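You operate a simulated robot arm through the tools that you are given. There is no shell and no other tool.

You are at the controls of a simulated robot arm. One attempt, no reset.

## Task
Lay the grey, brown and cream rounded tiles in matching slots; push the peg board up to the turntable base.
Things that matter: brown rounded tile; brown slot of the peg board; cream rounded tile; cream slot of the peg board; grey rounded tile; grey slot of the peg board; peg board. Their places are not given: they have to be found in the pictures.

Only the result counts: the job must be done as asked and must still hold three seconds after the hand-in. Knocking over, shifting, dropping, spilling or breaking anything else fails it.

## Robot
A 6-joint arm with a fingered hand, fixed in place. Base frame: the origin is at the foot of the arm, x ahead of it, y to its left, z up; the work surface is at about z = 0.72. Lengths are in m, angles in degrees, forces in N, time in s.
With the tool pointing down near the work surface it reaches from about 0.14 to 0.86 m from the base axis. Its first joint turns from -166.0 to 166.0 degrees. Payload 5 kg.
The TCP is the grasp point between the finger pads, 0.037 m short of the fingertips. In the tool frame z runs along the fingers and y along their closing line. The gripper opens to 0.124 m. The gripper's body begins 0.043 m behind the TCP. The gripper is a hand of 3 fingers: y runs from the thumb to the fingers, the wrist lies at [-0.021, -0.125, -0.215] in the tool frame, and closing takes about 1.5 s.
Orientation is that of the tool frame in the base frame, as a unit quaternion [w, x, y, z]. With the fingers straight down and the wrist toward the robot, the tool's x, y and z point along [0, 1, 0], [1, 0, 0] and [0, 0, -1] of the base frame.

## Interface
- The arm moves only by the tool arm_command. Its argument "targets" is a list of rows, each an object (a shift or turn left out is 0, a gripper value left out holds the last) with "offset": the shift along the base's x, y, z in units of 300 mm (1.0 is 300 mm), a list of three; "delta_rot": the turn, a rotation vector about the base's x, y, z in units of 180 degrees (1.0 is 180 degrees), a list of three; "jaw": the closure in counts, from 0 (fully open) to 255 (shut). In form: [{"offset": [dx, dy, dz], "delta_rot": [ax, ay, az], "jaw": jaw}, ...]. A call has 1 to 20 rows; each row is the pose to reach, as a shift and turn from the pose commanded when the call began. A call with a number of a shift or a turn outside -1 to 1 is refused whole. Each row takes 0.2 s and may step no farther than 0.05 m and 8.6 degrees from the row before; otherwise, or with a gripper value out of range, the whole call is refused. Where a pose cannot be reached the arm comes as near as it can. A force on the tool above 50 N (or 10 N above the force at the start of the call, whichever is more), or a blocked arm, ends the call early, and 0.2 s more pass. The fingers move at their own pace (about 0.072 m/s each) and stop on an object; they squeeze with about 27 N. The grip force told is the motor's: it shows also when the fingers shut on nothing. Time passes only in rows, and 0.2 s behind the last, so rows that repeat a pose let the fingers close. The reply holds the time, the measured pose of the TCP, the force on the tool along the base axes, the opening and the grip force, in the units named above and with some noise, with the torque about the TCP (base axes, N m) and any sound that the robot's microphone picked up, and new pictures: "views" is both (left out), scene, wrist or none.
- Cameras (640 x 400 px; columns grow to the right, rows downward): "scene" is fixed at [0.0511, 0.6518, 1.2863]; the picture's right is [-0.97, -0.24, 0.00], its down [-0.09, 0.35, -0.93] and it looks along [0.22, -0.91, -0.36] (base axes); focal length 373 px, centre (320, 200). "wrist" rides on the gripper at [0.072, -0.104, -0.154] in the tool frame; the picture's right is [-0.83, 0.26, -0.49], its down [-0.51, -0.72, 0.47] and it looks along [-0.23, 0.64, 0.73] (tool axes); focal length 243 px, centre (320, 200).
- set_grasp(shape): the hand has 3 fingers and takes this shape, open, in about a second: jaw (thumb against the fingers, like two jaws); tri (thumb and two fingers); tip (a fingertip pinch); poke (one finger out to press); point (the index stretched); flat (the hand flat); cup (the hand cupped); fist (a fist). The gripper value then closes the fingers along that shape, each until it touches; the sizes above hold for jaw. It gives what a move gives, with no picture.
- locate(camera, pixels): there is no depth. For up to 12 entries [column, row, z] of the newest picture of that camera ("zoom" is the newest enlarged one), the place [x, y] in the base frame at which the ray of that pixel passes the height z, good to about 0.003 m. The clock stands still meanwhile.
- zoom(camera, box): a new picture of the part [left, top, right, bottom] of that camera's present view, enlarged. The clock stands still meanwhile.
- hand_in(): hands the job in; it is judged then, once.

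Unless the task says otherwise, let go and move clear before handing in.

The tools are called after "Call:" by a JSON object that holds its "api" and its "payload". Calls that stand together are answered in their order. arm_command: Moves the arm, as the interface text tells. Its arguments: {"type":"object","properties":{"targets":{"type":"array","items":{"type":"object","properties":{"offset":{"type":"array","items":{"type":"number"}},"delta_rot":{"type":"array","items":{"type":"number"}},"jaw":{"type":"number"}}}},"views":{"type":"string","enum":["both","scene","wrist","none"]}},"required":["targets"]} The other tools are called the same way: set_grasp (shape) gives the hand a shape; locate (camera, pixels) gives the place at which the rays of pixels pass given heights; zoom (camera, box) takes an enlarged picture of a part of a camera's view; hand_in () hands the job in.

At the start:

```text
clock: 0.0
tcp_pos: [0.1975, -0.588, 0.9258]
orientation: [-0.001, 0.707, 0.707, 0.0]
ft_force: [-0.3, 0.2, 0.5]
wrist_torque: [0.01, 0.01, -0.02]
width: 0.1236
grasp_force: 0.1
shape: jaw
```

scene: 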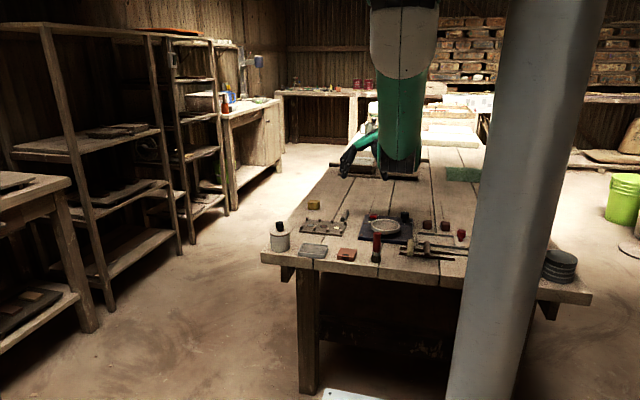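
wrist: 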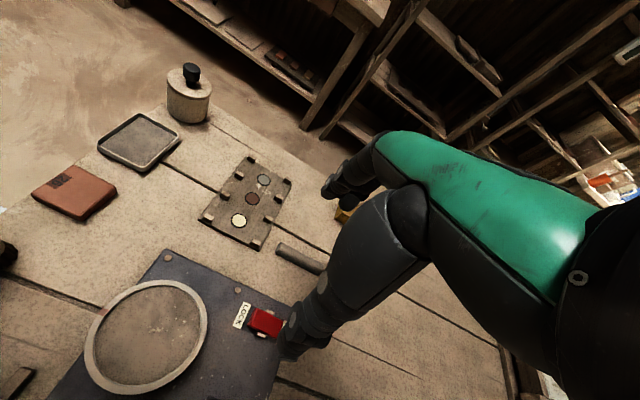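

The scene picture shows a table with a board near (322,227), a turntable near (385,228) and small items around it. I'll zoom in on both views to find the tiles and slots.

Call:
{"api": "zoom", "payload": {"camera": "scene", "box": [260, 180, 420, 280]}}

Call:
{"api": "zoom", "payload": {"camera": "scene", "box": [340, 180, 500, 280]}}

Call:
{"api": "zoom", "payload": {"camera": "wrist", "box": [180, 130, 380, 255]}}

Call:
{"api": "zoom", "payload": {"camera": "wrist", "box": [0, 200, 320, 400]}}

```text
4.00 times, centred on (340, 230) of scene
```

zoom: 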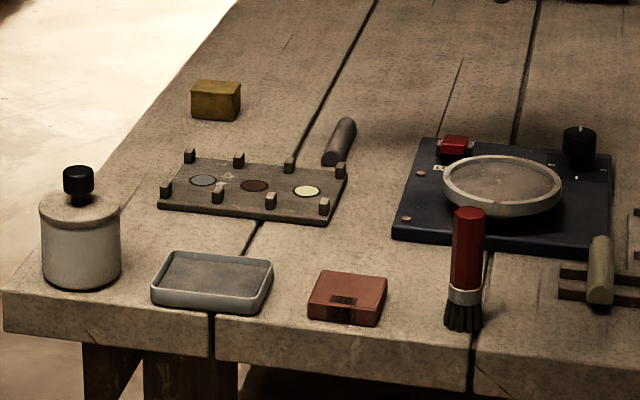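

```text
4.00 times, centred on (420, 230) of scene
```

zoom: 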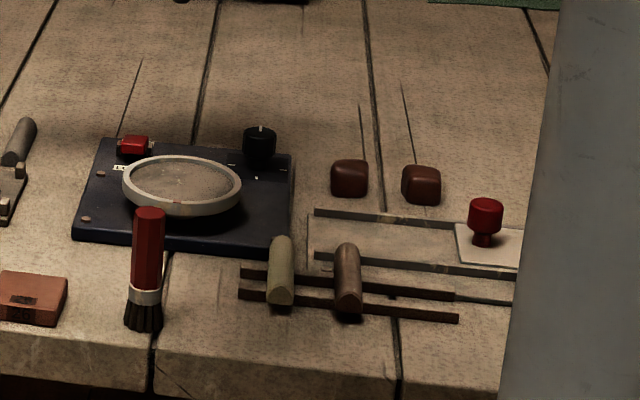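

```text
3.20 times, centred on (280, 192) of wrist
```

zoom: 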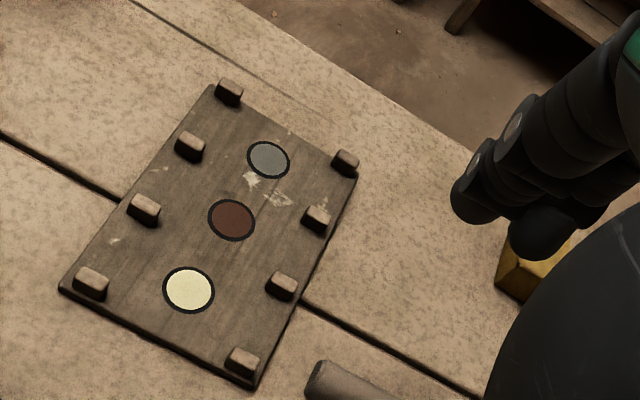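

```text
2.00 times, centred on (160, 300) of wrist
```

zoom: 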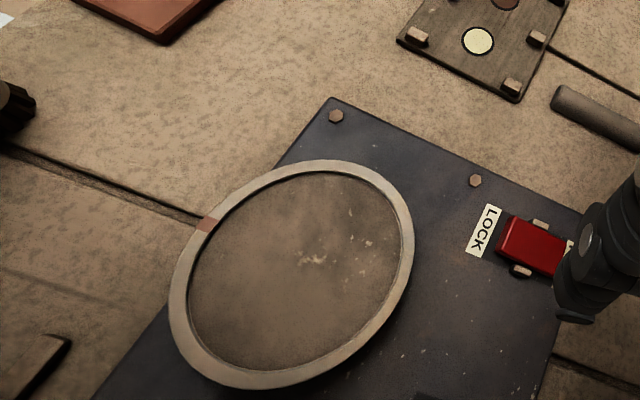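

The zooms show the board with three colour-dotted slots (grey, brown, cream), the grey tile on the table next to it, and the cream and brown tiles on two rails right of the turntable. I'll enlarge these further for accurate positions.

Call:
{"api": "zoom", "payload": {"camera": "scene", "box": [295, 205, 359, 245]}}

Call:
{"api": "locate", "payload": {"camera": "zoom", "pixels": [[320, 200, 0.73]]}}

Call:
{"api": "zoom", "payload": {"camera": "scene", "box": [395, 225, 475, 275]}}

Call:
{"api": "zoom", "payload": {"camera": "scene", "box": [335, 205, 425, 261]}}

```text
10.00 times, centred on (327, 225) of scene
```

zoom: 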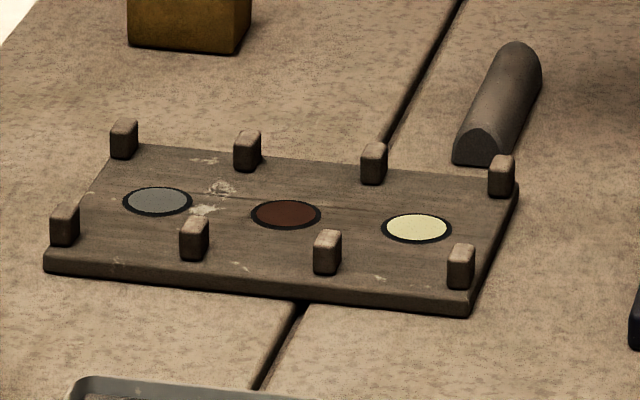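

```text
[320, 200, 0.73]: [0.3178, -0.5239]
```

```text
8.00 times, centred on (435, 250) of scene
```

zoom: 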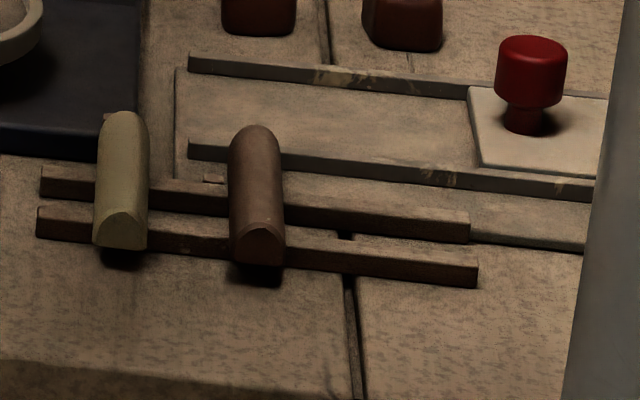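

```text
7.11 times, centred on (380, 233) of scene
```

zoom: 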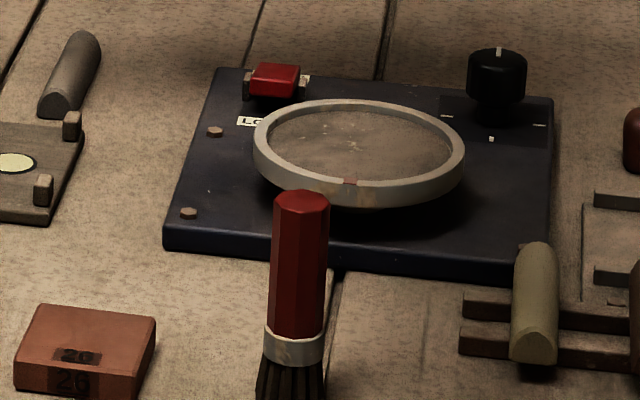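

Measuring now: board corners, slot dots, pegs and the grey tile in scene pixels, then the rails, tiles and base.

Call:
{"api": "locate", "payload": {"camera": "scene", "pixels": [[310.8, 225.0, 0.73], [320.0, 225.0, 0.73], [323.6, 226.5, 0.73], [336.7, 227.8, 0.73], [299.3, 232.2, 0.72], [342.0, 236.6, 0.72], [347.0, 224.5, 0.73], [308.0, 219.6, 0.73], [341.0, 221.4, 0.72], [348.2, 213.5, 0.72], [342.9, 219.0, 0.73], [346.7, 209.5, 0.745]]}}

Call:
{"api": "locate", "payload": {"camera": "scene", "pixels": [[358.0, 240.3, 0.72], [358.3, 238.2, 0.735], [413.0, 244.5, 0.72], [413.2, 219.0, 0.735], [366.0, 214.9, 0.735], [400.2, 247.5, 0.74], [403.3, 246.8, 0.74], [411.0, 241.5, 0.75], [428.0, 257.0, 0.74], [427.0, 241.5, 0.75], [399.7, 254.6, 0.72], [454.4, 260.8, 0.72]]}}

Call:
{"api": "zoom", "payload": {"camera": "wrist", "box": [190, 140, 350, 280]}}

```text
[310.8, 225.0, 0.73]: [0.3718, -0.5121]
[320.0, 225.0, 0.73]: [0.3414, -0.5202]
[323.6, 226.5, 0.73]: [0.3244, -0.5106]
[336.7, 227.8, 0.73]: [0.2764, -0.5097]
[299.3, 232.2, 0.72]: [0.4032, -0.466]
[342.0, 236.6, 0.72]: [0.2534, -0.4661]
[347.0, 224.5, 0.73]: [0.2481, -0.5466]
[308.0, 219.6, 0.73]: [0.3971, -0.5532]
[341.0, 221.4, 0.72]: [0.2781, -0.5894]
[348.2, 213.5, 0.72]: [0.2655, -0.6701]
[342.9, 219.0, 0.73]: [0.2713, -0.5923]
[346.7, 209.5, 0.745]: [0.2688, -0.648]
```

```text
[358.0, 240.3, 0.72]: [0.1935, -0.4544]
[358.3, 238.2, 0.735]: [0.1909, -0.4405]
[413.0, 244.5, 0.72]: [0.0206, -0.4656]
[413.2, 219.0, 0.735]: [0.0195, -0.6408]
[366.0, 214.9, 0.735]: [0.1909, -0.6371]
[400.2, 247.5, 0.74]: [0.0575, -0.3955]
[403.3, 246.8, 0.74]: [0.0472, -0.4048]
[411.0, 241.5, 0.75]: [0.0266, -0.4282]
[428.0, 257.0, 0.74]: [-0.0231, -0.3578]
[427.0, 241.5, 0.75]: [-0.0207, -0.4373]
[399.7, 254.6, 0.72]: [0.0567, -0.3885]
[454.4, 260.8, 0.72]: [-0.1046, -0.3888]
```

```text
2.86 times, centred on (270, 210) of wrist
```

zoom: 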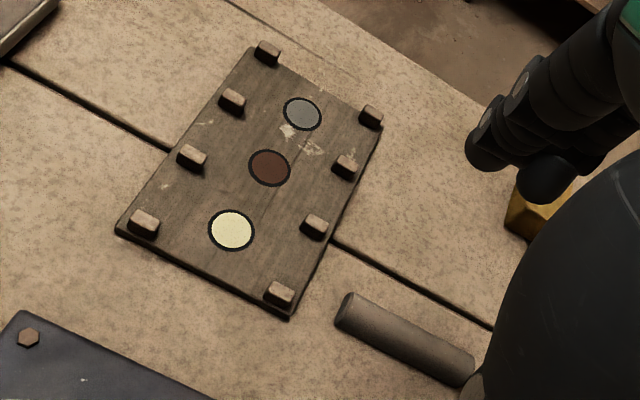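

The board is roughly x 0.25–0.40, y −0.55 to −0.466, axis-aligned, and the base edge is at x≈0.193. Next I'll measure the yellow block, brush, rails and tile ends before moving.

Call:
{"api": "locate", "payload": {"camera": "scene", "pixels": [[307.8, 209.5, 0.72], [318.5, 210.3, 0.72], [320.0, 203.0, 0.75], [375.7, 261.5, 0.72], [375.7, 256.0, 0.72], [377.0, 232.5, 0.82], [406.7, 255.8, 0.733], [413.3, 256.2, 0.733], [423.7, 257.8, 0.733], [430.5, 258.0, 0.733], [410.2, 239.2, 0.753], [427.0, 240.8, 0.753]]}}

Call:
{"api": "locate", "payload": {"camera": "scene", "pixels": [[400.0, 250.6, 0.73], [400.0, 254.6, 0.72], [400.0, 245.9, 0.73], [400.0, 249.0, 0.72], [454.6, 257.7, 0.73], [453.7, 251.5, 0.73], [417.3, 250.0, 0.72], [418.6, 242.5, 0.73], [468.5, 249.0, 0.73]]}}

Call:
{"api": "arm_command", "payload": {"targets": [{"offset": [0.12, -0.07, 0.0], "jaw": 0}, {"offset": [0.24, -0.14, 0.0], "jaw": 0}], "views": "both"}}

```text
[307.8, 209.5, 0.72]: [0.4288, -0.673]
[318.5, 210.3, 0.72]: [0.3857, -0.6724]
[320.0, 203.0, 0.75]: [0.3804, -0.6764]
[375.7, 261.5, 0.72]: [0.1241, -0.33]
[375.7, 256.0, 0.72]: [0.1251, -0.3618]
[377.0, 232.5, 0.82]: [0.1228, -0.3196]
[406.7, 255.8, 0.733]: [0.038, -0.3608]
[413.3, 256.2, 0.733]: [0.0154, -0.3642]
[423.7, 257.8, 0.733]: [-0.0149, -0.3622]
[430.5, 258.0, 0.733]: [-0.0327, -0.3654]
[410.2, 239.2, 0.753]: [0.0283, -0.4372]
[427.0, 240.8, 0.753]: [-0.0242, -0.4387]
```

```text
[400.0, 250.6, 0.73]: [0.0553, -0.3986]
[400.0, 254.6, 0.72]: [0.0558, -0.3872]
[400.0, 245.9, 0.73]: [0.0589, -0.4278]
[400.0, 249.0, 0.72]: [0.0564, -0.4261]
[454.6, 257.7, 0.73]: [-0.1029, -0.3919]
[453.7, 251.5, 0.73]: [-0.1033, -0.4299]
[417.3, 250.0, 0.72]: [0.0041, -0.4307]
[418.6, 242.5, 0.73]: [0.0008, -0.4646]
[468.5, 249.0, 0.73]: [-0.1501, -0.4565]
```

```text
clock: 0.6
tcp_pos: [0.2674, -0.6317, 0.9253]
orientation: [0.001, 0.708, 0.706, -0.001]
ft_force: [-0.6, 0.3, -0.1]
wrist_torque: [0.0, 0.0, 0.01]
width: 0.1238
grasp_force: 0.2
shape: jaw
```

scene: 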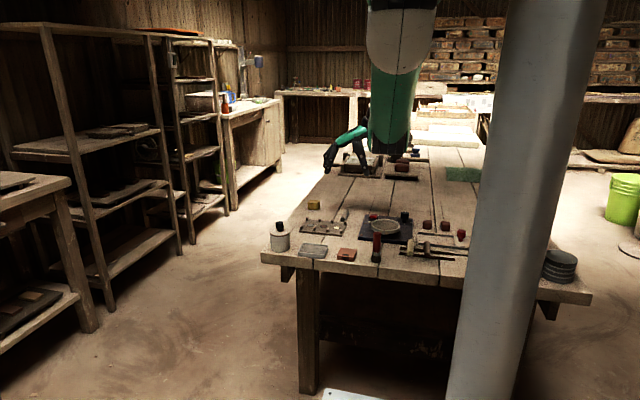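
wrist: 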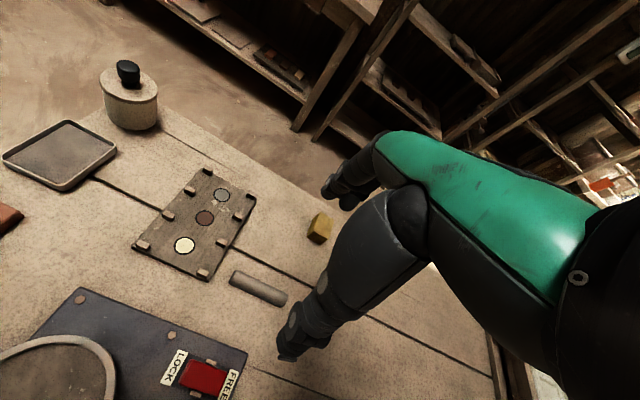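

The wrist view shows the grey tile at about (258,288), almost directly under the TCP. I'll zoom in to get its width and angle.

Call:
{"api": "zoom", "payload": {"camera": "wrist", "box": [210, 250, 310, 320]}}

Call:
{"api": "zoom", "payload": {"camera": "wrist", "box": [120, 160, 270, 290]}}

Call:
{"api": "zoom", "payload": {"camera": "wrist", "box": [260, 120, 440, 380]}}

Call:
{"api": "zoom", "payload": {"camera": "scene", "box": [295, 130, 455, 230]}}

```text
5.71 times, centred on (260, 285) of wrist
```

zoom: 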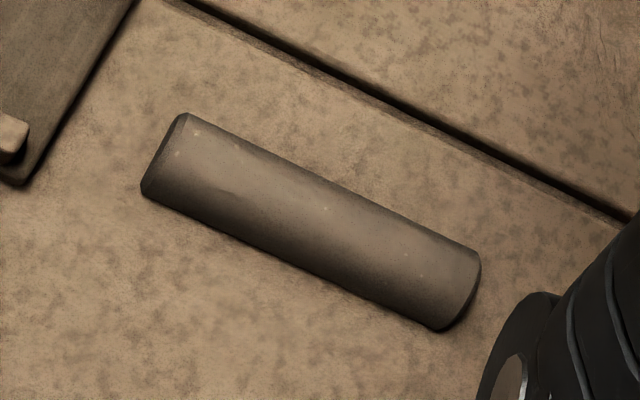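

```text
3.08 times, centred on (195, 225) of wrist
```

zoom: 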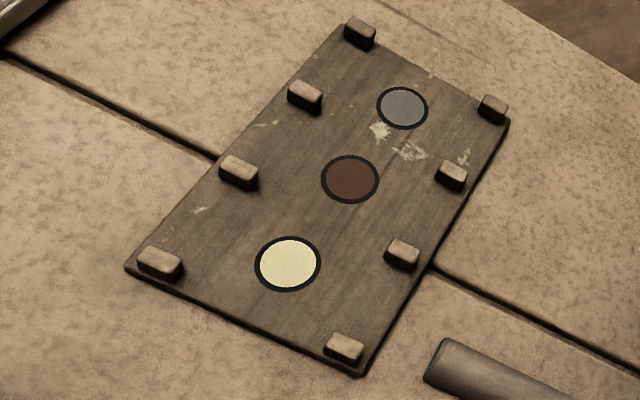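

```text
1.54 times, centred on (350, 250) of wrist
```

zoom: 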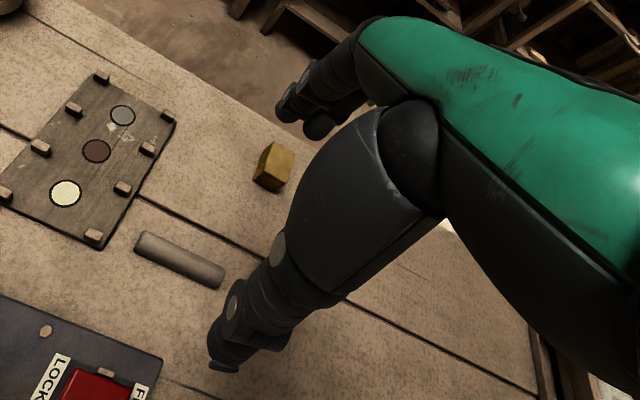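

```text
4.00 times, centred on (375, 180) of scene
```

zoom: 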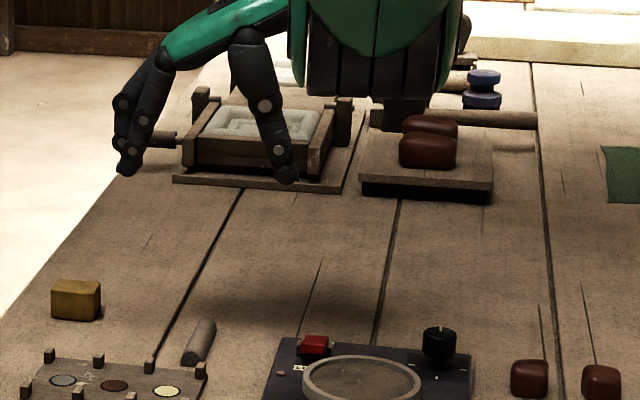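

The tile lies almost along base y. I'll locate its corners and the pegs and dots with the wrist camera to cross-check.

Call:
{"api": "locate", "payload": {"camera": "wrist", "pixels": [[228.7, 283.8, 0.72], [280.7, 307.8, 0.72], [236.4, 269.8, 0.735], [288, 295.2, 0.735], [254.7, 295.8, 0.72], [262.2, 282.5, 0.735], [262.2, 282.5, 0.73], [258.5, 289.1, 0.742]]}}

Call:
{"api": "locate", "payload": {"camera": "wrist", "pixels": [[221.6, 194.8, 0.73], [204.7, 218.5, 0.73], [184.3, 245.8, 0.73], [208, 169.7, 0.74], [190.1, 189.2, 0.74], [168.7, 214.3, 0.74], [143, 244.5, 0.74], [251.5, 193.8, 0.74], [237.9, 215.2, 0.74], [222, 240.6, 0.74], [202.8, 272.1, 0.74]]}}

```text
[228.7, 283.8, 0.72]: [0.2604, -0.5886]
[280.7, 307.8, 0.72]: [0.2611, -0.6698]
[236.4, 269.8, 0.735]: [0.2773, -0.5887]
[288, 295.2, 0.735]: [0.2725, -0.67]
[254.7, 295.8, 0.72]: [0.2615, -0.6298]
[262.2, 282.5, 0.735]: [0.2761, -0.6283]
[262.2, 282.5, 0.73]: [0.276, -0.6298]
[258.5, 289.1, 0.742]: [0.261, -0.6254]
```

```text
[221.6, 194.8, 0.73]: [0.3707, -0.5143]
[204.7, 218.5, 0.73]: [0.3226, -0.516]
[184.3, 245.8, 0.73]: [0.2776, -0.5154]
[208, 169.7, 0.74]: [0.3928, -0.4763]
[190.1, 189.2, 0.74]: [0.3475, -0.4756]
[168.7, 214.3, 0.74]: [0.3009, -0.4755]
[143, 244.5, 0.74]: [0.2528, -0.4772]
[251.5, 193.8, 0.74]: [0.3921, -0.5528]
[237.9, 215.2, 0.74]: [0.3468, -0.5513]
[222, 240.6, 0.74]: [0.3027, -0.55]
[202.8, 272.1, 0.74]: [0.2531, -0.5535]
```

Cross-check agrees: tile centre (0.269, −0.629), slots at x ≈ 0.371/0.324/0.277 with y ≈ −0.513, and pegs 46 mm apart. I'll close the hand partly, descend to z≈0.80 and look.

Call:
{"api": "arm_command", "payload": {"targets": [{"offset": [0, 0, -0.05], "jaw": 110}, {"offset": [0, 0, -0.15], "jaw": 110}, {"offset": [0, 0, -0.25], "jaw": 110}, {"offset": [0, 0, -0.35], "jaw": 110}, {"offset": [0, 0, -0.4], "jaw": 110}, {"offset": [0, 0, -0.4], "jaw": 110}]}}

Call:
{"api": "zoom", "payload": {"camera": "scene", "box": [305, 160, 401, 220]}}

Call:
{"api": "zoom", "payload": {"camera": "wrist", "box": [240, 170, 400, 270]}}

```text
clock: 2.0
tcp_pos: [0.269, -0.6311, 0.8067]
orientation: [0.0, 0.708, 0.707, 0.0]
ft_force: [0.3, 0.3, 0.2]
wrist_torque: [0.0, 0.01, 0.01]
width: 0.0707
grasp_force: 0.1
shape: jaw
```

scene: 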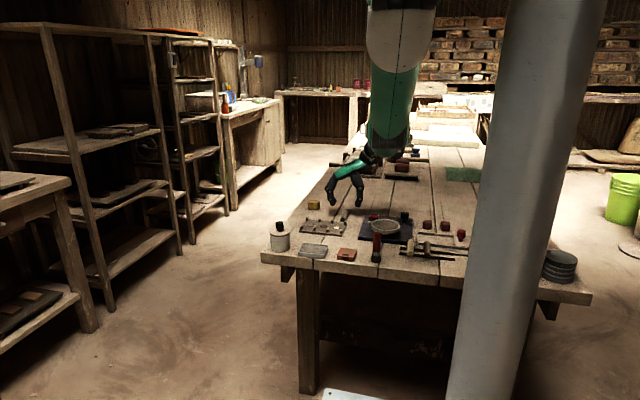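
wrist: 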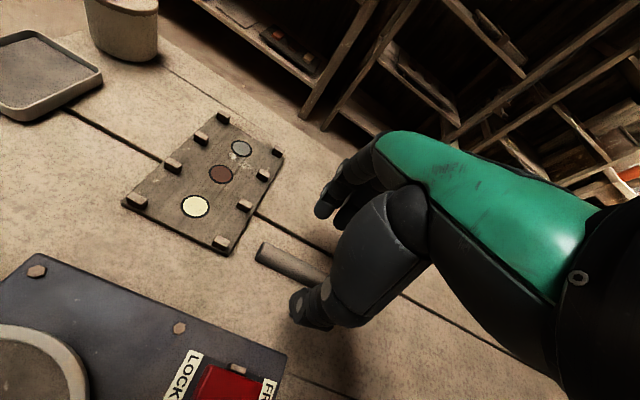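

```text
6.67 times, centred on (353, 190) of scene
```

zoom: 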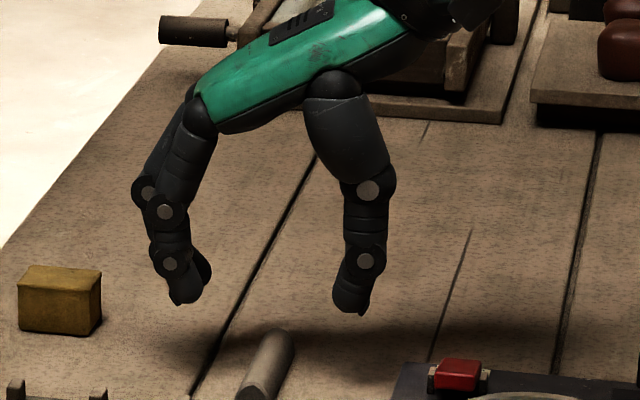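

```text
4.00 times, centred on (320, 220) of wrist
```

zoom: 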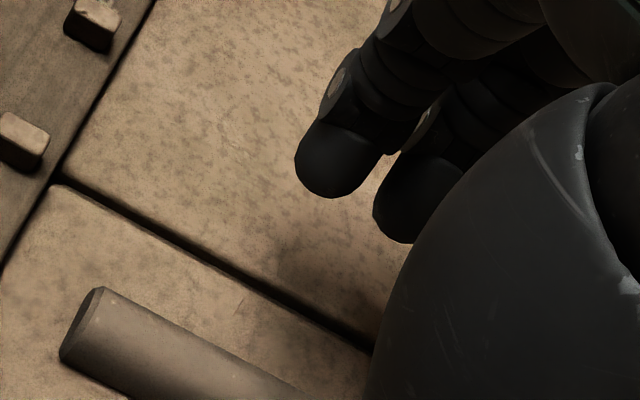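

The jaw shape works: finger tips are at about (333,205) and (357,207) in the scene. I'll check tip height against the ray at TCP y ≈ −0.63.

Call:
{"api": "locate", "payload": {"camera": "scene", "pixels": [[332.7, 205.3, 0.76], [332.7, 205.3, 0.77], [332.7, 205.3, 0.78], [357.5, 207.2, 0.76], [357.5, 207.2, 0.77], [357.5, 207.2, 0.78], [335, 201, 0.77]]}}

```text
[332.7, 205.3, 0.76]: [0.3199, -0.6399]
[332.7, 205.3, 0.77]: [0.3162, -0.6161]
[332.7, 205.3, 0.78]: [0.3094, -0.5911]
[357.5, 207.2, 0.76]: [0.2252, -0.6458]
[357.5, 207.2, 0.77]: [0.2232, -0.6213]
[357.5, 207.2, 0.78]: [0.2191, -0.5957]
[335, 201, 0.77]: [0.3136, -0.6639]
```

Tips sit about 38 mm below the TCP and are centred on x≈0.27, as expected. I'll descend to TCP z≈0.764 and close.

Call:
{"api": "arm_command", "payload": {"targets": [{"offset": [0, 0.003, -0.07], "jaw": 110}, {"offset": [0, 0.005, -0.12], "jaw": 110}, {"offset": [0, 0.005, -0.14], "jaw": 110}, {"offset": [0, 0.005, -0.14], "jaw": 150}, {"offset": [0, 0.005, -0.14], "jaw": 190}, {"offset": [0, 0.005, -0.14], "jaw": 255}, {"offset": [0, 0.005, -0.14], "jaw": 255}, {"offset": [0, 0.005, -0.14], "jaw": 255}, {"offset": [0, 0.005, -0.14], "jaw": 255}]}}

Call:
{"api": "zoom", "payload": {"camera": "scene", "box": [305, 170, 401, 230]}}

Call:
{"api": "zoom", "payload": {"camera": "wrist", "box": [240, 200, 400, 300]}}

```text
clock: 4.0
tcp_pos: [0.2674, -0.6277, 0.7649]
orientation: [0.0, 0.708, 0.707, 0.0]
ft_force: [-1.1, -0.2, 3.2]
wrist_torque: [-0.01, 0.02, -0.01]
width: 0.0083
grasp_force: 26.5
shape: jaw
```

scene: 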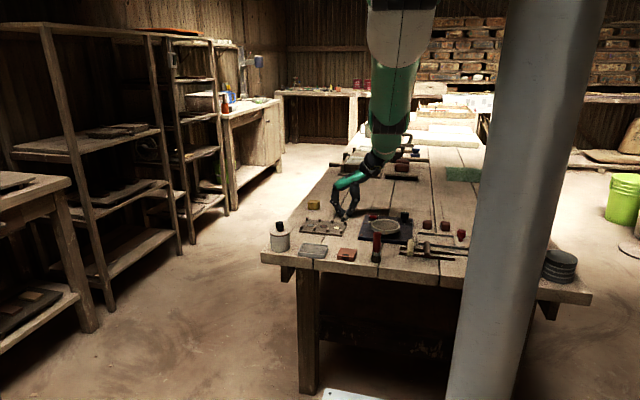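
wrist: 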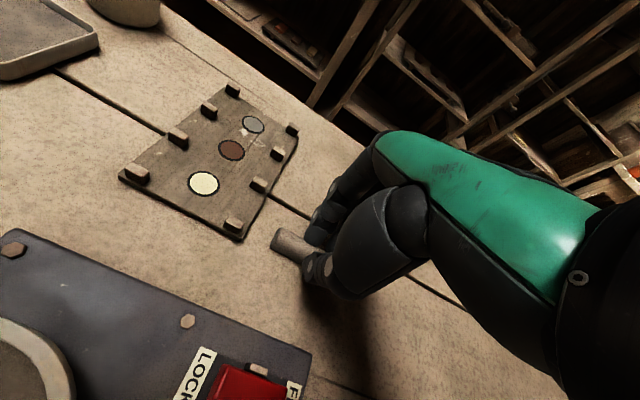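

```text
6.67 times, centred on (353, 200) of scene
```

zoom: 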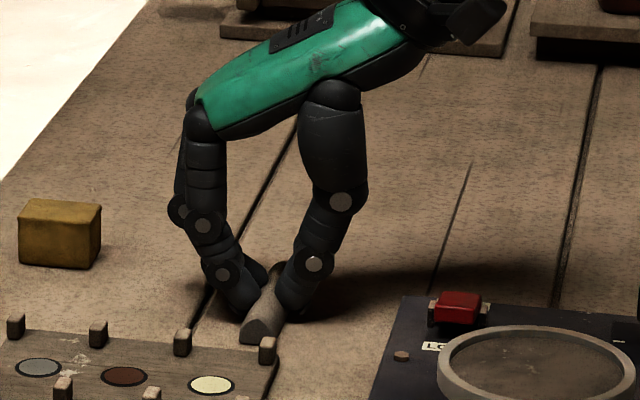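

```text
4.00 times, centred on (320, 250) of wrist
```

zoom: 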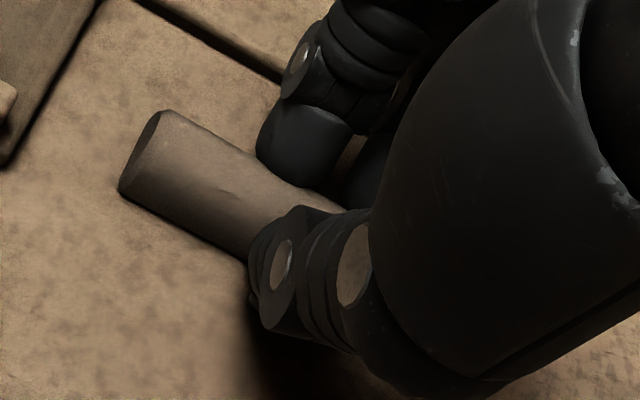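

The fingers closed onto the tile with 26.5 N of grip force. I'll lift gently and check that the tile comes along.

Call:
{"api": "arm_command", "payload": {"targets": [{"offset": [0, 0, 0.03]}, {"offset": [0, 0, 0.08]}, {"offset": [0, 0, 0.13]}, {"offset": [0, 0, 0.18]}]}}

Call:
{"api": "zoom", "payload": {"camera": "scene", "box": [305, 160, 401, 220]}}

Call:
{"api": "zoom", "payload": {"camera": "wrist", "box": [240, 200, 400, 300]}}

```text
clock: 5.0
tcp_pos: [0.2673, -0.6263, 0.8192]
orientation: [-0.001, 0.707, 0.707, 0.0]
ft_force: [-0.5, -0.4, -0.5]
wrist_torque: [-0.01, -0.01, 0.05]
width: 0.008
grasp_force: 27.0
shape: jaw
```

scene: 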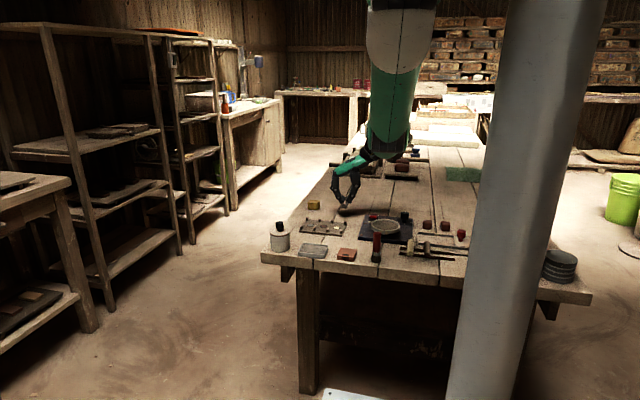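
wrist: 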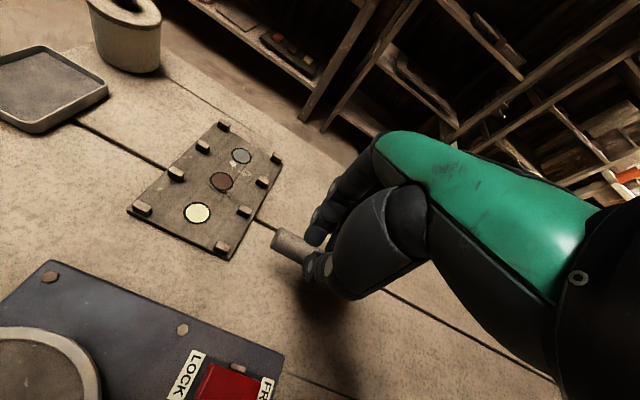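

```text
6.67 times, centred on (353, 190) of scene
```

zoom: 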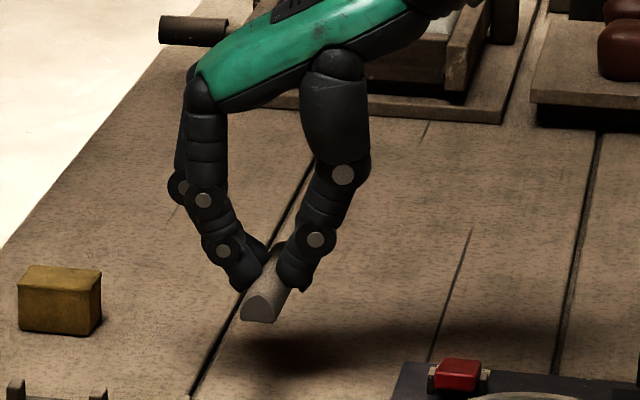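

```text
4.00 times, centred on (320, 250) of wrist
```

zoom: 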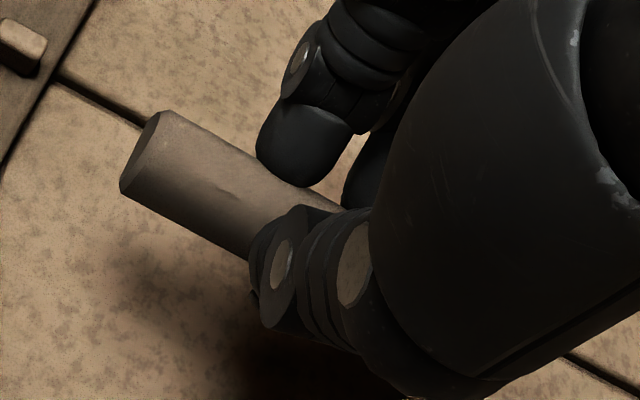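

The grey tile is lifted and level, with its bottom about 45 mm below the TCP. I'll carry it over the grey slot at (0.3705, −0.514) and look before lowering.

Call:
{"api": "arm_command", "payload": {"targets": [{"offset": [0.0, 0.0, 0.08]}, {"offset": [0.08, 0.09, 0.1]}, {"offset": [0.16, 0.18, 0.1]}, {"offset": [0.24, 0.28, 0.1]}, {"offset": [0.31, 0.36, 0.1]}, {"offset": [0.337, 0.382, 0.08]}, {"offset": [0.337, 0.382, 0.03]}, {"offset": [0.337, 0.382, 0.0]}, {"offset": [0.337, 0.382, 0.0]}]}}

Call:
{"api": "zoom", "payload": {"camera": "scene", "box": [280, 190, 376, 250]}}

Call:
{"api": "zoom", "payload": {"camera": "wrist", "box": [200, 180, 400, 305]}}

```text
clock: 7.0
tcp_pos: [0.3709, -0.5148, 0.817]
orientation: [0.001, 0.707, 0.707, -0.001]
ft_force: [-0.2, -0.5, -1.4]
wrist_torque: [0.01, -0.01, -0.03]
width: 0.0081
grasp_force: 26.9
shape: jaw
```

scene: 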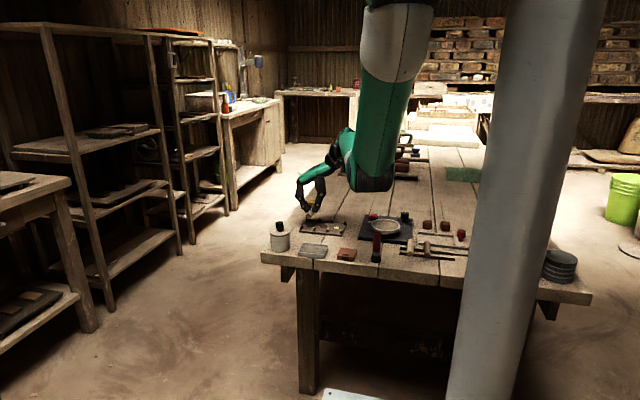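
wrist: 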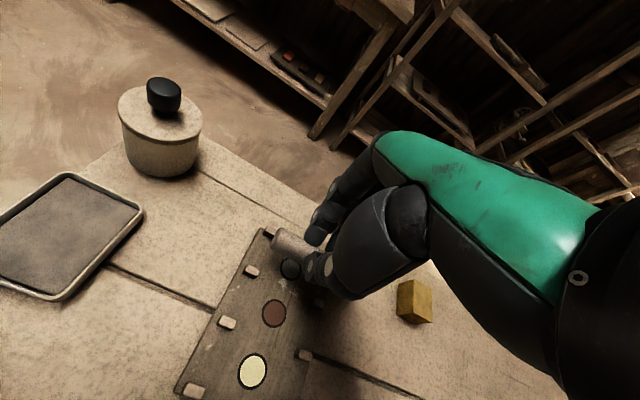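

```text
6.67 times, centred on (328, 220) of scene
```

zoom: 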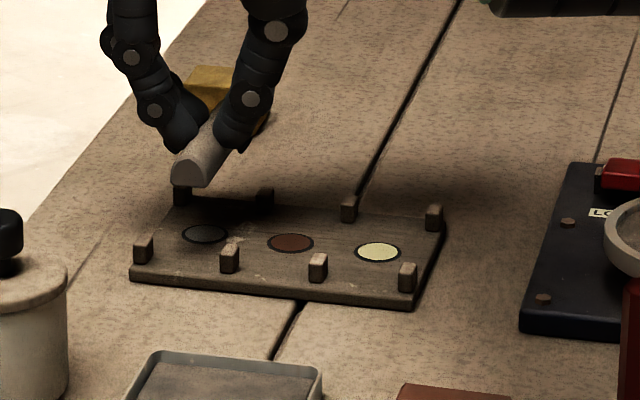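

```text
3.20 times, centred on (300, 242) of wrist
```

zoom: 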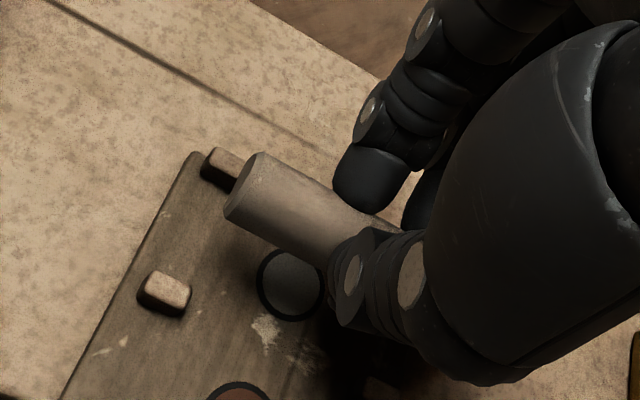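

The tile hangs above the grey slot. I'll check the x position of its front end at z≈0.773 from the scene pixels (305.8,217) and (310.8,218).

Call:
{"api": "locate", "payload": {"camera": "scene", "pixels": [[305.8, 217.0, 0.773], [311.2, 218.0, 0.773], [301.3, 228.0, 0.735], [314.3, 229.0, 0.735], [310.6, 225.0, 0.73]]}}

```text
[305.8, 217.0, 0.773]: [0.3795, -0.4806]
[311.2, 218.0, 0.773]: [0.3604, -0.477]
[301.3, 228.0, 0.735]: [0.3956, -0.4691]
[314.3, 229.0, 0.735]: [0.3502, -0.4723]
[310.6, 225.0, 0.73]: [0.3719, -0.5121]
```

The tile spans x 0.360–0.380, between the pegs at about 0.350 and 0.395. I'll nudge +1.5 mm x and +3 mm y, then lower in small steps and watch the force.

Call:
{"api": "arm_command", "payload": {"targets": [{"offset": [0.005, 0.01, -0.05]}, {"offset": [0.005, 0.01, -0.1]}, {"offset": [0.005, 0.01, -0.13]}, {"offset": [0.005, 0.01, -0.137]}, {"offset": [0.005, 0.01, -0.137]}]}}

Call:
{"api": "zoom", "payload": {"camera": "scene", "box": [280, 190, 376, 250]}}

```text
clock: 8.2
tcp_pos: [0.3711, -0.5119, 0.7761]
orientation: [-0.001, 0.708, 0.706, 0.0]
ft_force: [0.1, -0.6, -0.1]
wrist_torque: [-0.01, 0.0, 0.03]
width: 0.008
grasp_force: 26.9
shape: jaw
```

scene: 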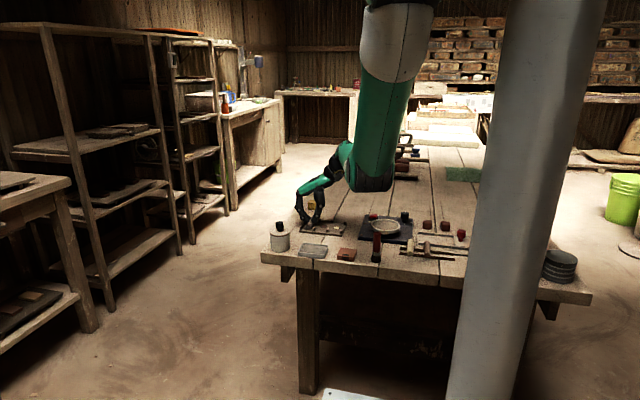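
wrist: 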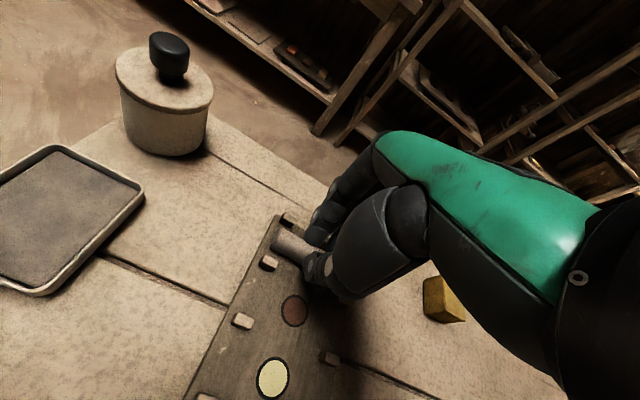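

```text
6.67 times, centred on (328, 220) of scene
```

zoom: 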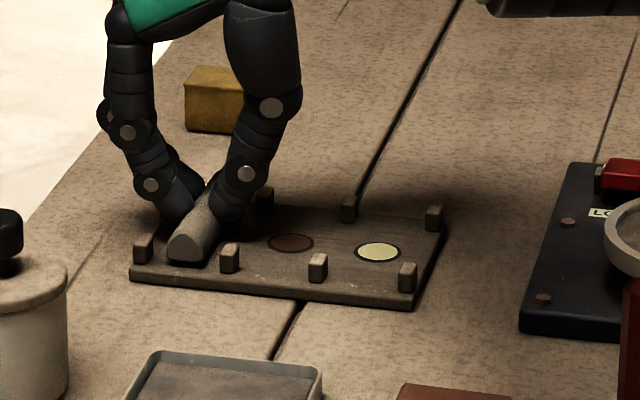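

The tile is between the pegs with a small gap still below it and no contact force. I'll lower a few more millimetres to contact.

Call:
{"api": "arm_command", "payload": {"targets": [{"offset": [0, 0, -0.004]}, {"offset": [0, 0, -0.007]}, {"offset": [0, 0, -0.007]}], "views": "none"}}

```text
clock: 9.0
tcp_pos: [0.3708, -0.5103, 0.7743]
orientation: [-0.001, 0.707, 0.708, 0.0]
ft_force: [0.0, 0.1, -0.7]
wrist_torque: [0.01, 0.02, 0.0]
width: 0.0077
grasp_force: 27.1
shape: jaw
```

Call:
{"api": "arm_command", "payload": {"targets": [{"offset": [0, 0, -0.004]}, {"offset": [0, 0, -0.007]}, {"offset": [0, 0, -0.007]}], "views": "scene"}}

Call:
{"api": "zoom", "payload": {"camera": "scene", "box": [290, 205, 354, 245]}}

```text
clock: 9.8
tcp_pos: [0.3709, -0.5114, 0.7718]
orientation: [0.0, 0.707, 0.707, 0.0]
ft_force: [1.1, 0.6, 0.7]
wrist_torque: [0.0, -0.01, -0.06]
width: 0.0079
grasp_force: 27.0
shape: jaw
```

scene: 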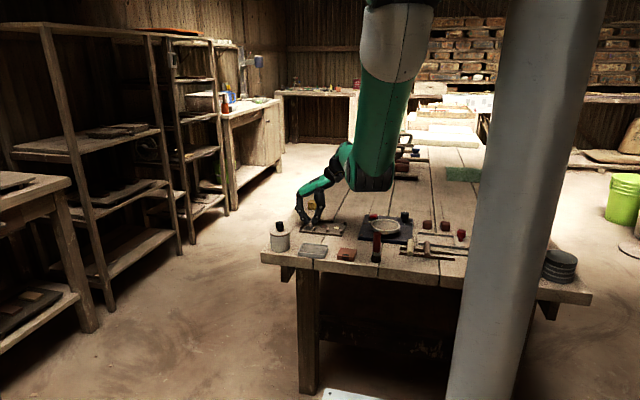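

```text
10.00 times, centred on (322, 225) of scene
```

zoom: 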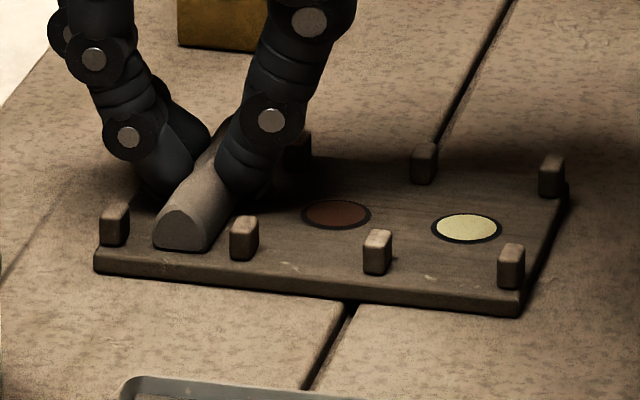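

The tile's end face now sits right on the board surface (pixel 180,250 in the zoom). I'll lower 1 mm more and open the fingers modestly.

Call:
{"api": "arm_command", "payload": {"targets": [{"offset": [0, 0, -0.003]}, {"offset": [0, 0, -0.003], "jaw": 225}, {"offset": [0, 0, -0.003], "jaw": 205}, {"offset": [0, 0, -0.003], "jaw": 185}, {"offset": [0, 0, -0.003], "jaw": 175}, {"offset": [0, 0, -0.003], "jaw": 170}], "views": "both"}}

Call:
{"api": "zoom", "payload": {"camera": "scene", "box": [290, 205, 354, 245]}}

Call:
{"api": "zoom", "payload": {"camera": "wrist", "box": [200, 180, 400, 305]}}

```text
clock: 11.2
tcp_pos: [0.3714, -0.5113, 0.7709]
orientation: [0.0, 0.707, 0.707, 0.0]
ft_force: [-0.8, -0.5, 0.1]
wrist_torque: [0.0, -0.01, 0.0]
width: 0.0408
grasp_force: 0.0
shape: jaw
```

scene: 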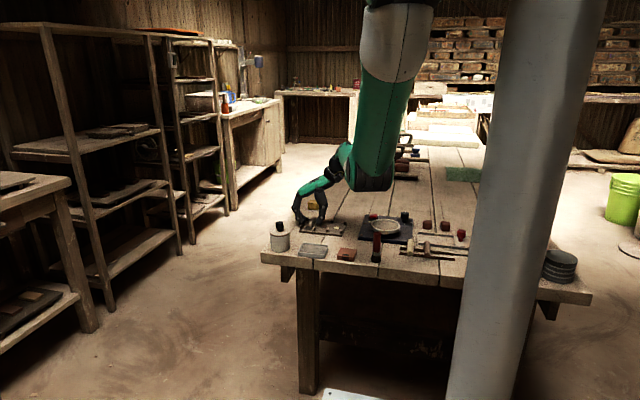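
wrist: 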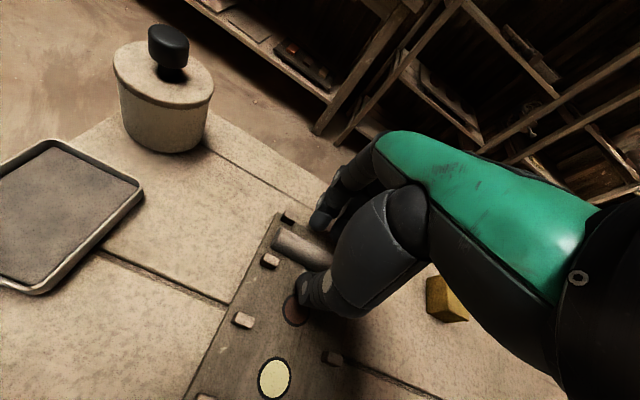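

```text
10.00 times, centred on (322, 225) of scene
```

zoom: 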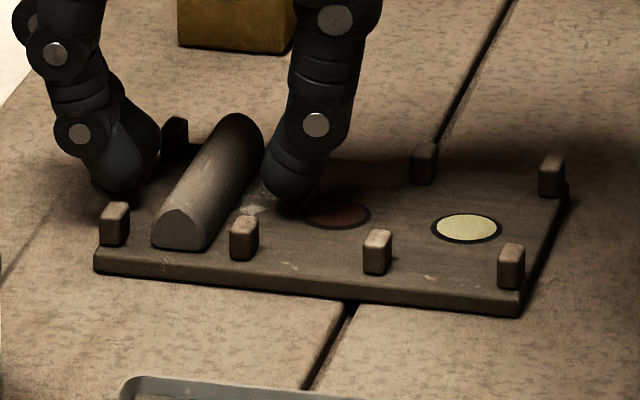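

```text
3.20 times, centred on (300, 242) of wrist
```

zoom: 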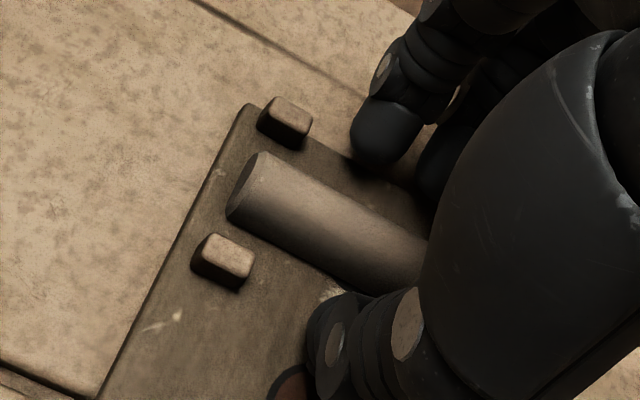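

The grey tile is seated between its pegs, and the fingers are clear on both sides. I'll go straight up, then travel high toward the brown tile at about (−0.024, −0.401).

Call:
{"api": "arm_command", "payload": {"targets": [{"offset": [0, 0, 0.04], "jaw": 170}, {"offset": [0, 0, 0.12]}, {"offset": [0, 0, 0.24]}, {"offset": [0, 0, 0.36]}, {"offset": [0, 0, 0.49]}, {"offset": [-0.12, 0.03, 0.5]}, {"offset": [-0.26, 0.07, 0.5]}, {"offset": [-0.4, 0.11, 0.5]}, {"offset": [-0.54, 0.15, 0.5]}, {"offset": [-0.68, 0.19, 0.5]}, {"offset": [-0.82, 0.23, 0.5]}, {"offset": [-0.94, 0.27, 0.5]}, {"offset": [-0.98, 0.28, 0.5]}], "views": "both"}}

Call:
{"api": "zoom", "payload": {"camera": "scene", "box": [290, 205, 354, 245]}}

```text
clock: 14.0
tcp_pos: [0.0913, -0.4373, 0.8959]
orientation: [0.001, 0.708, 0.706, -0.001]
ft_force: [-0.2, 0.6, -0.2]
wrist_torque: [-0.02, 0.03, -0.02]
width: 0.0413
grasp_force: 0.1
shape: jaw
out of reach, approached as far as the arm can: row 12, 13
```

scene: 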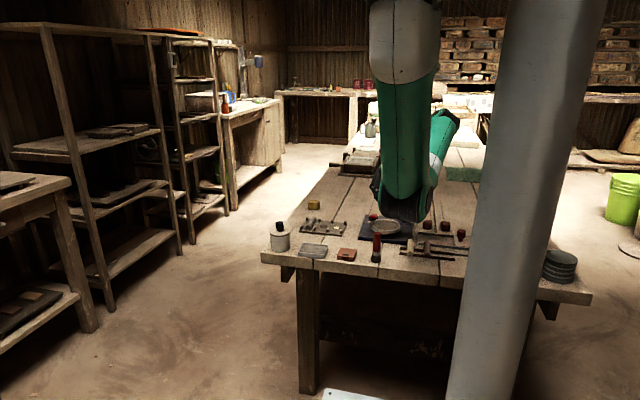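
wrist: 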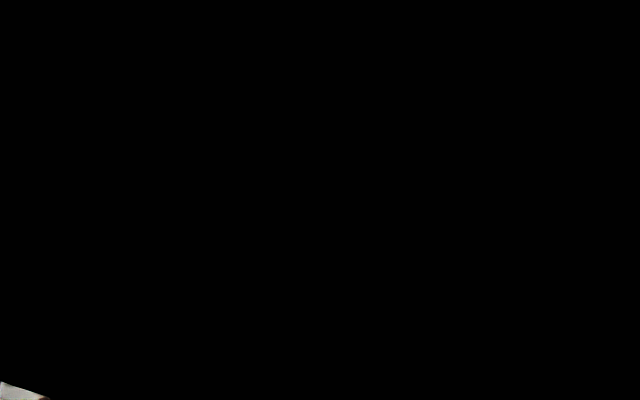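

```text
10.00 times, centred on (322, 225) of scene
```

zoom: 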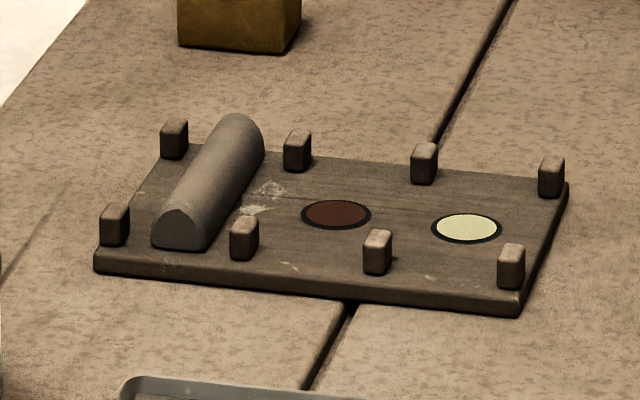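

The grey tile sits properly. The arm reports out of reach when high and close in, and the wrist view is black because the camera is inside the arm. It should reach better lower down, so I'll back off slightly and lower over the turntable's front edge.

Call:
{"api": "arm_command", "payload": {"targets": [{"offset": [0.03, -0.03, -0.05]}, {"offset": [0.05, -0.05, -0.12]}, {"offset": [0.05, -0.05, -0.2]}, {"offset": [0.05, -0.05, -0.2]}], "views": "both"}}

Call:
{"api": "zoom", "payload": {"camera": "scene", "box": [340, 170, 500, 270]}}

```text
clock: 15.0
tcp_pos: [0.1076, -0.4517, 0.8379]
orientation: [0.001, 0.707, 0.707, 0.0]
ft_force: [-0.5, 0.4, -0.5]
wrist_torque: [-0.02, 0.01, 0.0]
width: 0.041
grasp_force: 0.0
shape: jaw
```

scene: 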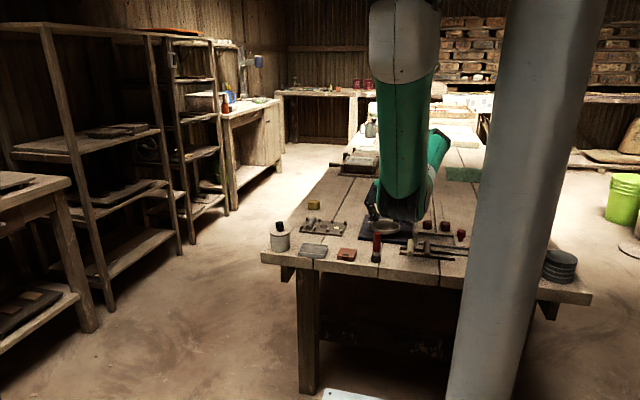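
wrist: 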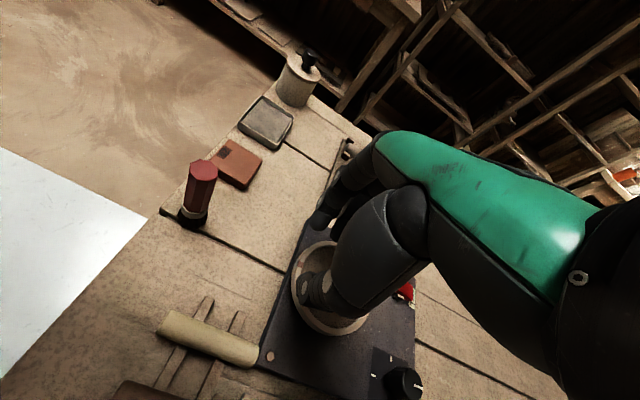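

```text
4.00 times, centred on (420, 220) of scene
```

zoom: 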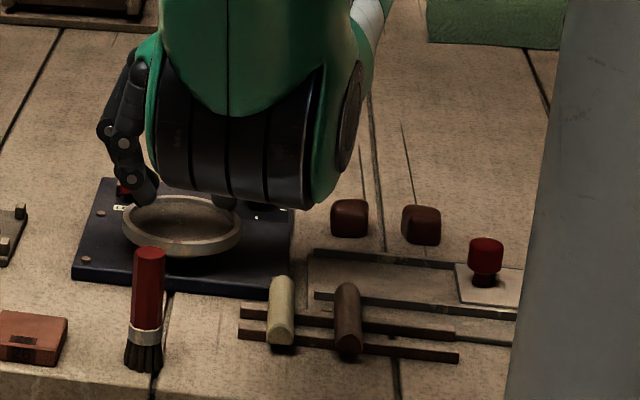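

The pose is (0.107, −0.452, 0.838). In the scene the large green link hangs in front of the hand at about (405,220). I'll zoom in on the arm to understand its shape before going further.

Call:
{"api": "zoom", "payload": {"camera": "scene", "box": [320, 0, 640, 200]}}

Call:
{"api": "zoom", "payload": {"camera": "scene", "box": [350, 120, 478, 200]}}

Call:
{"api": "zoom", "payload": {"camera": "wrist", "box": [80, 270, 288, 400]}}

```text
2.00 times, centred on (480, 100) of scene
```

zoom: 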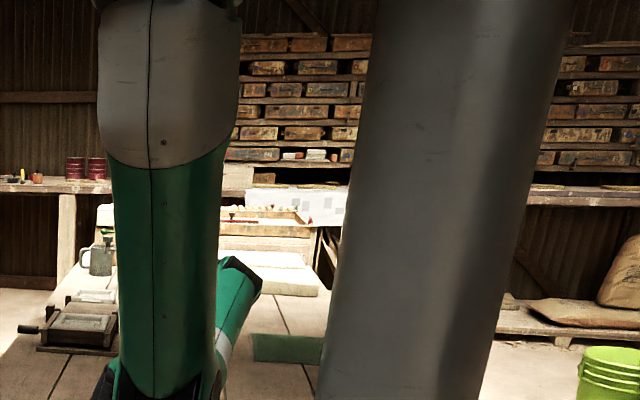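

```text
5.00 times, centred on (414, 160) of scene
```

zoom: 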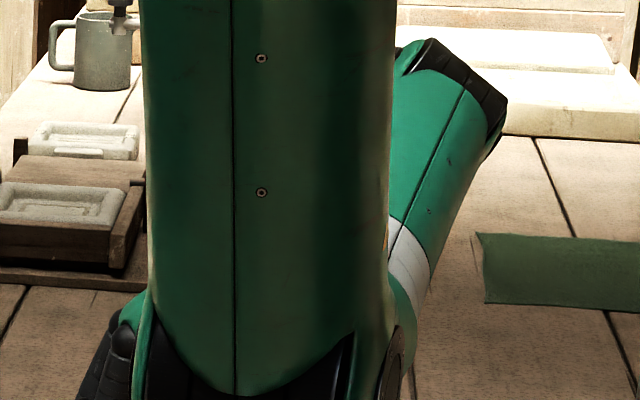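

```text
3.08 times, centred on (184, 335) of wrist
```

zoom: 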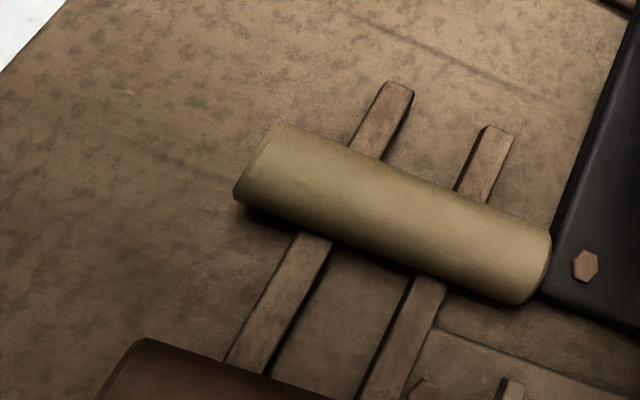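

The large green link is the upper arm and elbow, clear above and in front of the table edge. The wrist view now shows the cream tile on its rails at about (207,340), so I'll measure it.

Call:
{"api": "locate", "payload": {"camera": "wrist", "pixels": [[158, 336, 0.735], [172, 310.6, 0.742], [247.4, 368.5, 0.735], [259, 347.3, 0.742], [209, 297.6, 0.732], [240, 311.5, 0.732], [269.5, 356, 0.735], [115, 385, 0.735], [128, 380, 0.75]]}}

Call:
{"api": "locate", "payload": {"camera": "scene", "pixels": [[406.7, 255.8, 0.735], [413.3, 256.2, 0.735], [406.9, 250, 0.742], [413.6, 250, 0.742], [423.7, 257.8, 0.735], [430.5, 258.0, 0.735], [423.6, 250, 0.742], [430.2, 250, 0.742]]}}

```text
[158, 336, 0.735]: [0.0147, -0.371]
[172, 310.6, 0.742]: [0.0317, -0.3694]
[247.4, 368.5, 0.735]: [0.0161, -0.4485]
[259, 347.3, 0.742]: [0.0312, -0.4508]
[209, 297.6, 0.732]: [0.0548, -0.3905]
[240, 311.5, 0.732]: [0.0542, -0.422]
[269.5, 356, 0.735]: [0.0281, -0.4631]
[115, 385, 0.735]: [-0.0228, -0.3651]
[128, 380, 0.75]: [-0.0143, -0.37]
```

```text
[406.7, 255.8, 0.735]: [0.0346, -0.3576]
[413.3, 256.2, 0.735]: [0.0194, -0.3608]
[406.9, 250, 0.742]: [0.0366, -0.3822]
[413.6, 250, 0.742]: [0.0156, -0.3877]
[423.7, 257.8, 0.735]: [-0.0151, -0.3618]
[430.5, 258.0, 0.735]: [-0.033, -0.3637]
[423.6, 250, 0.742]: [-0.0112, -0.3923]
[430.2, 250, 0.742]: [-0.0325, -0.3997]
```

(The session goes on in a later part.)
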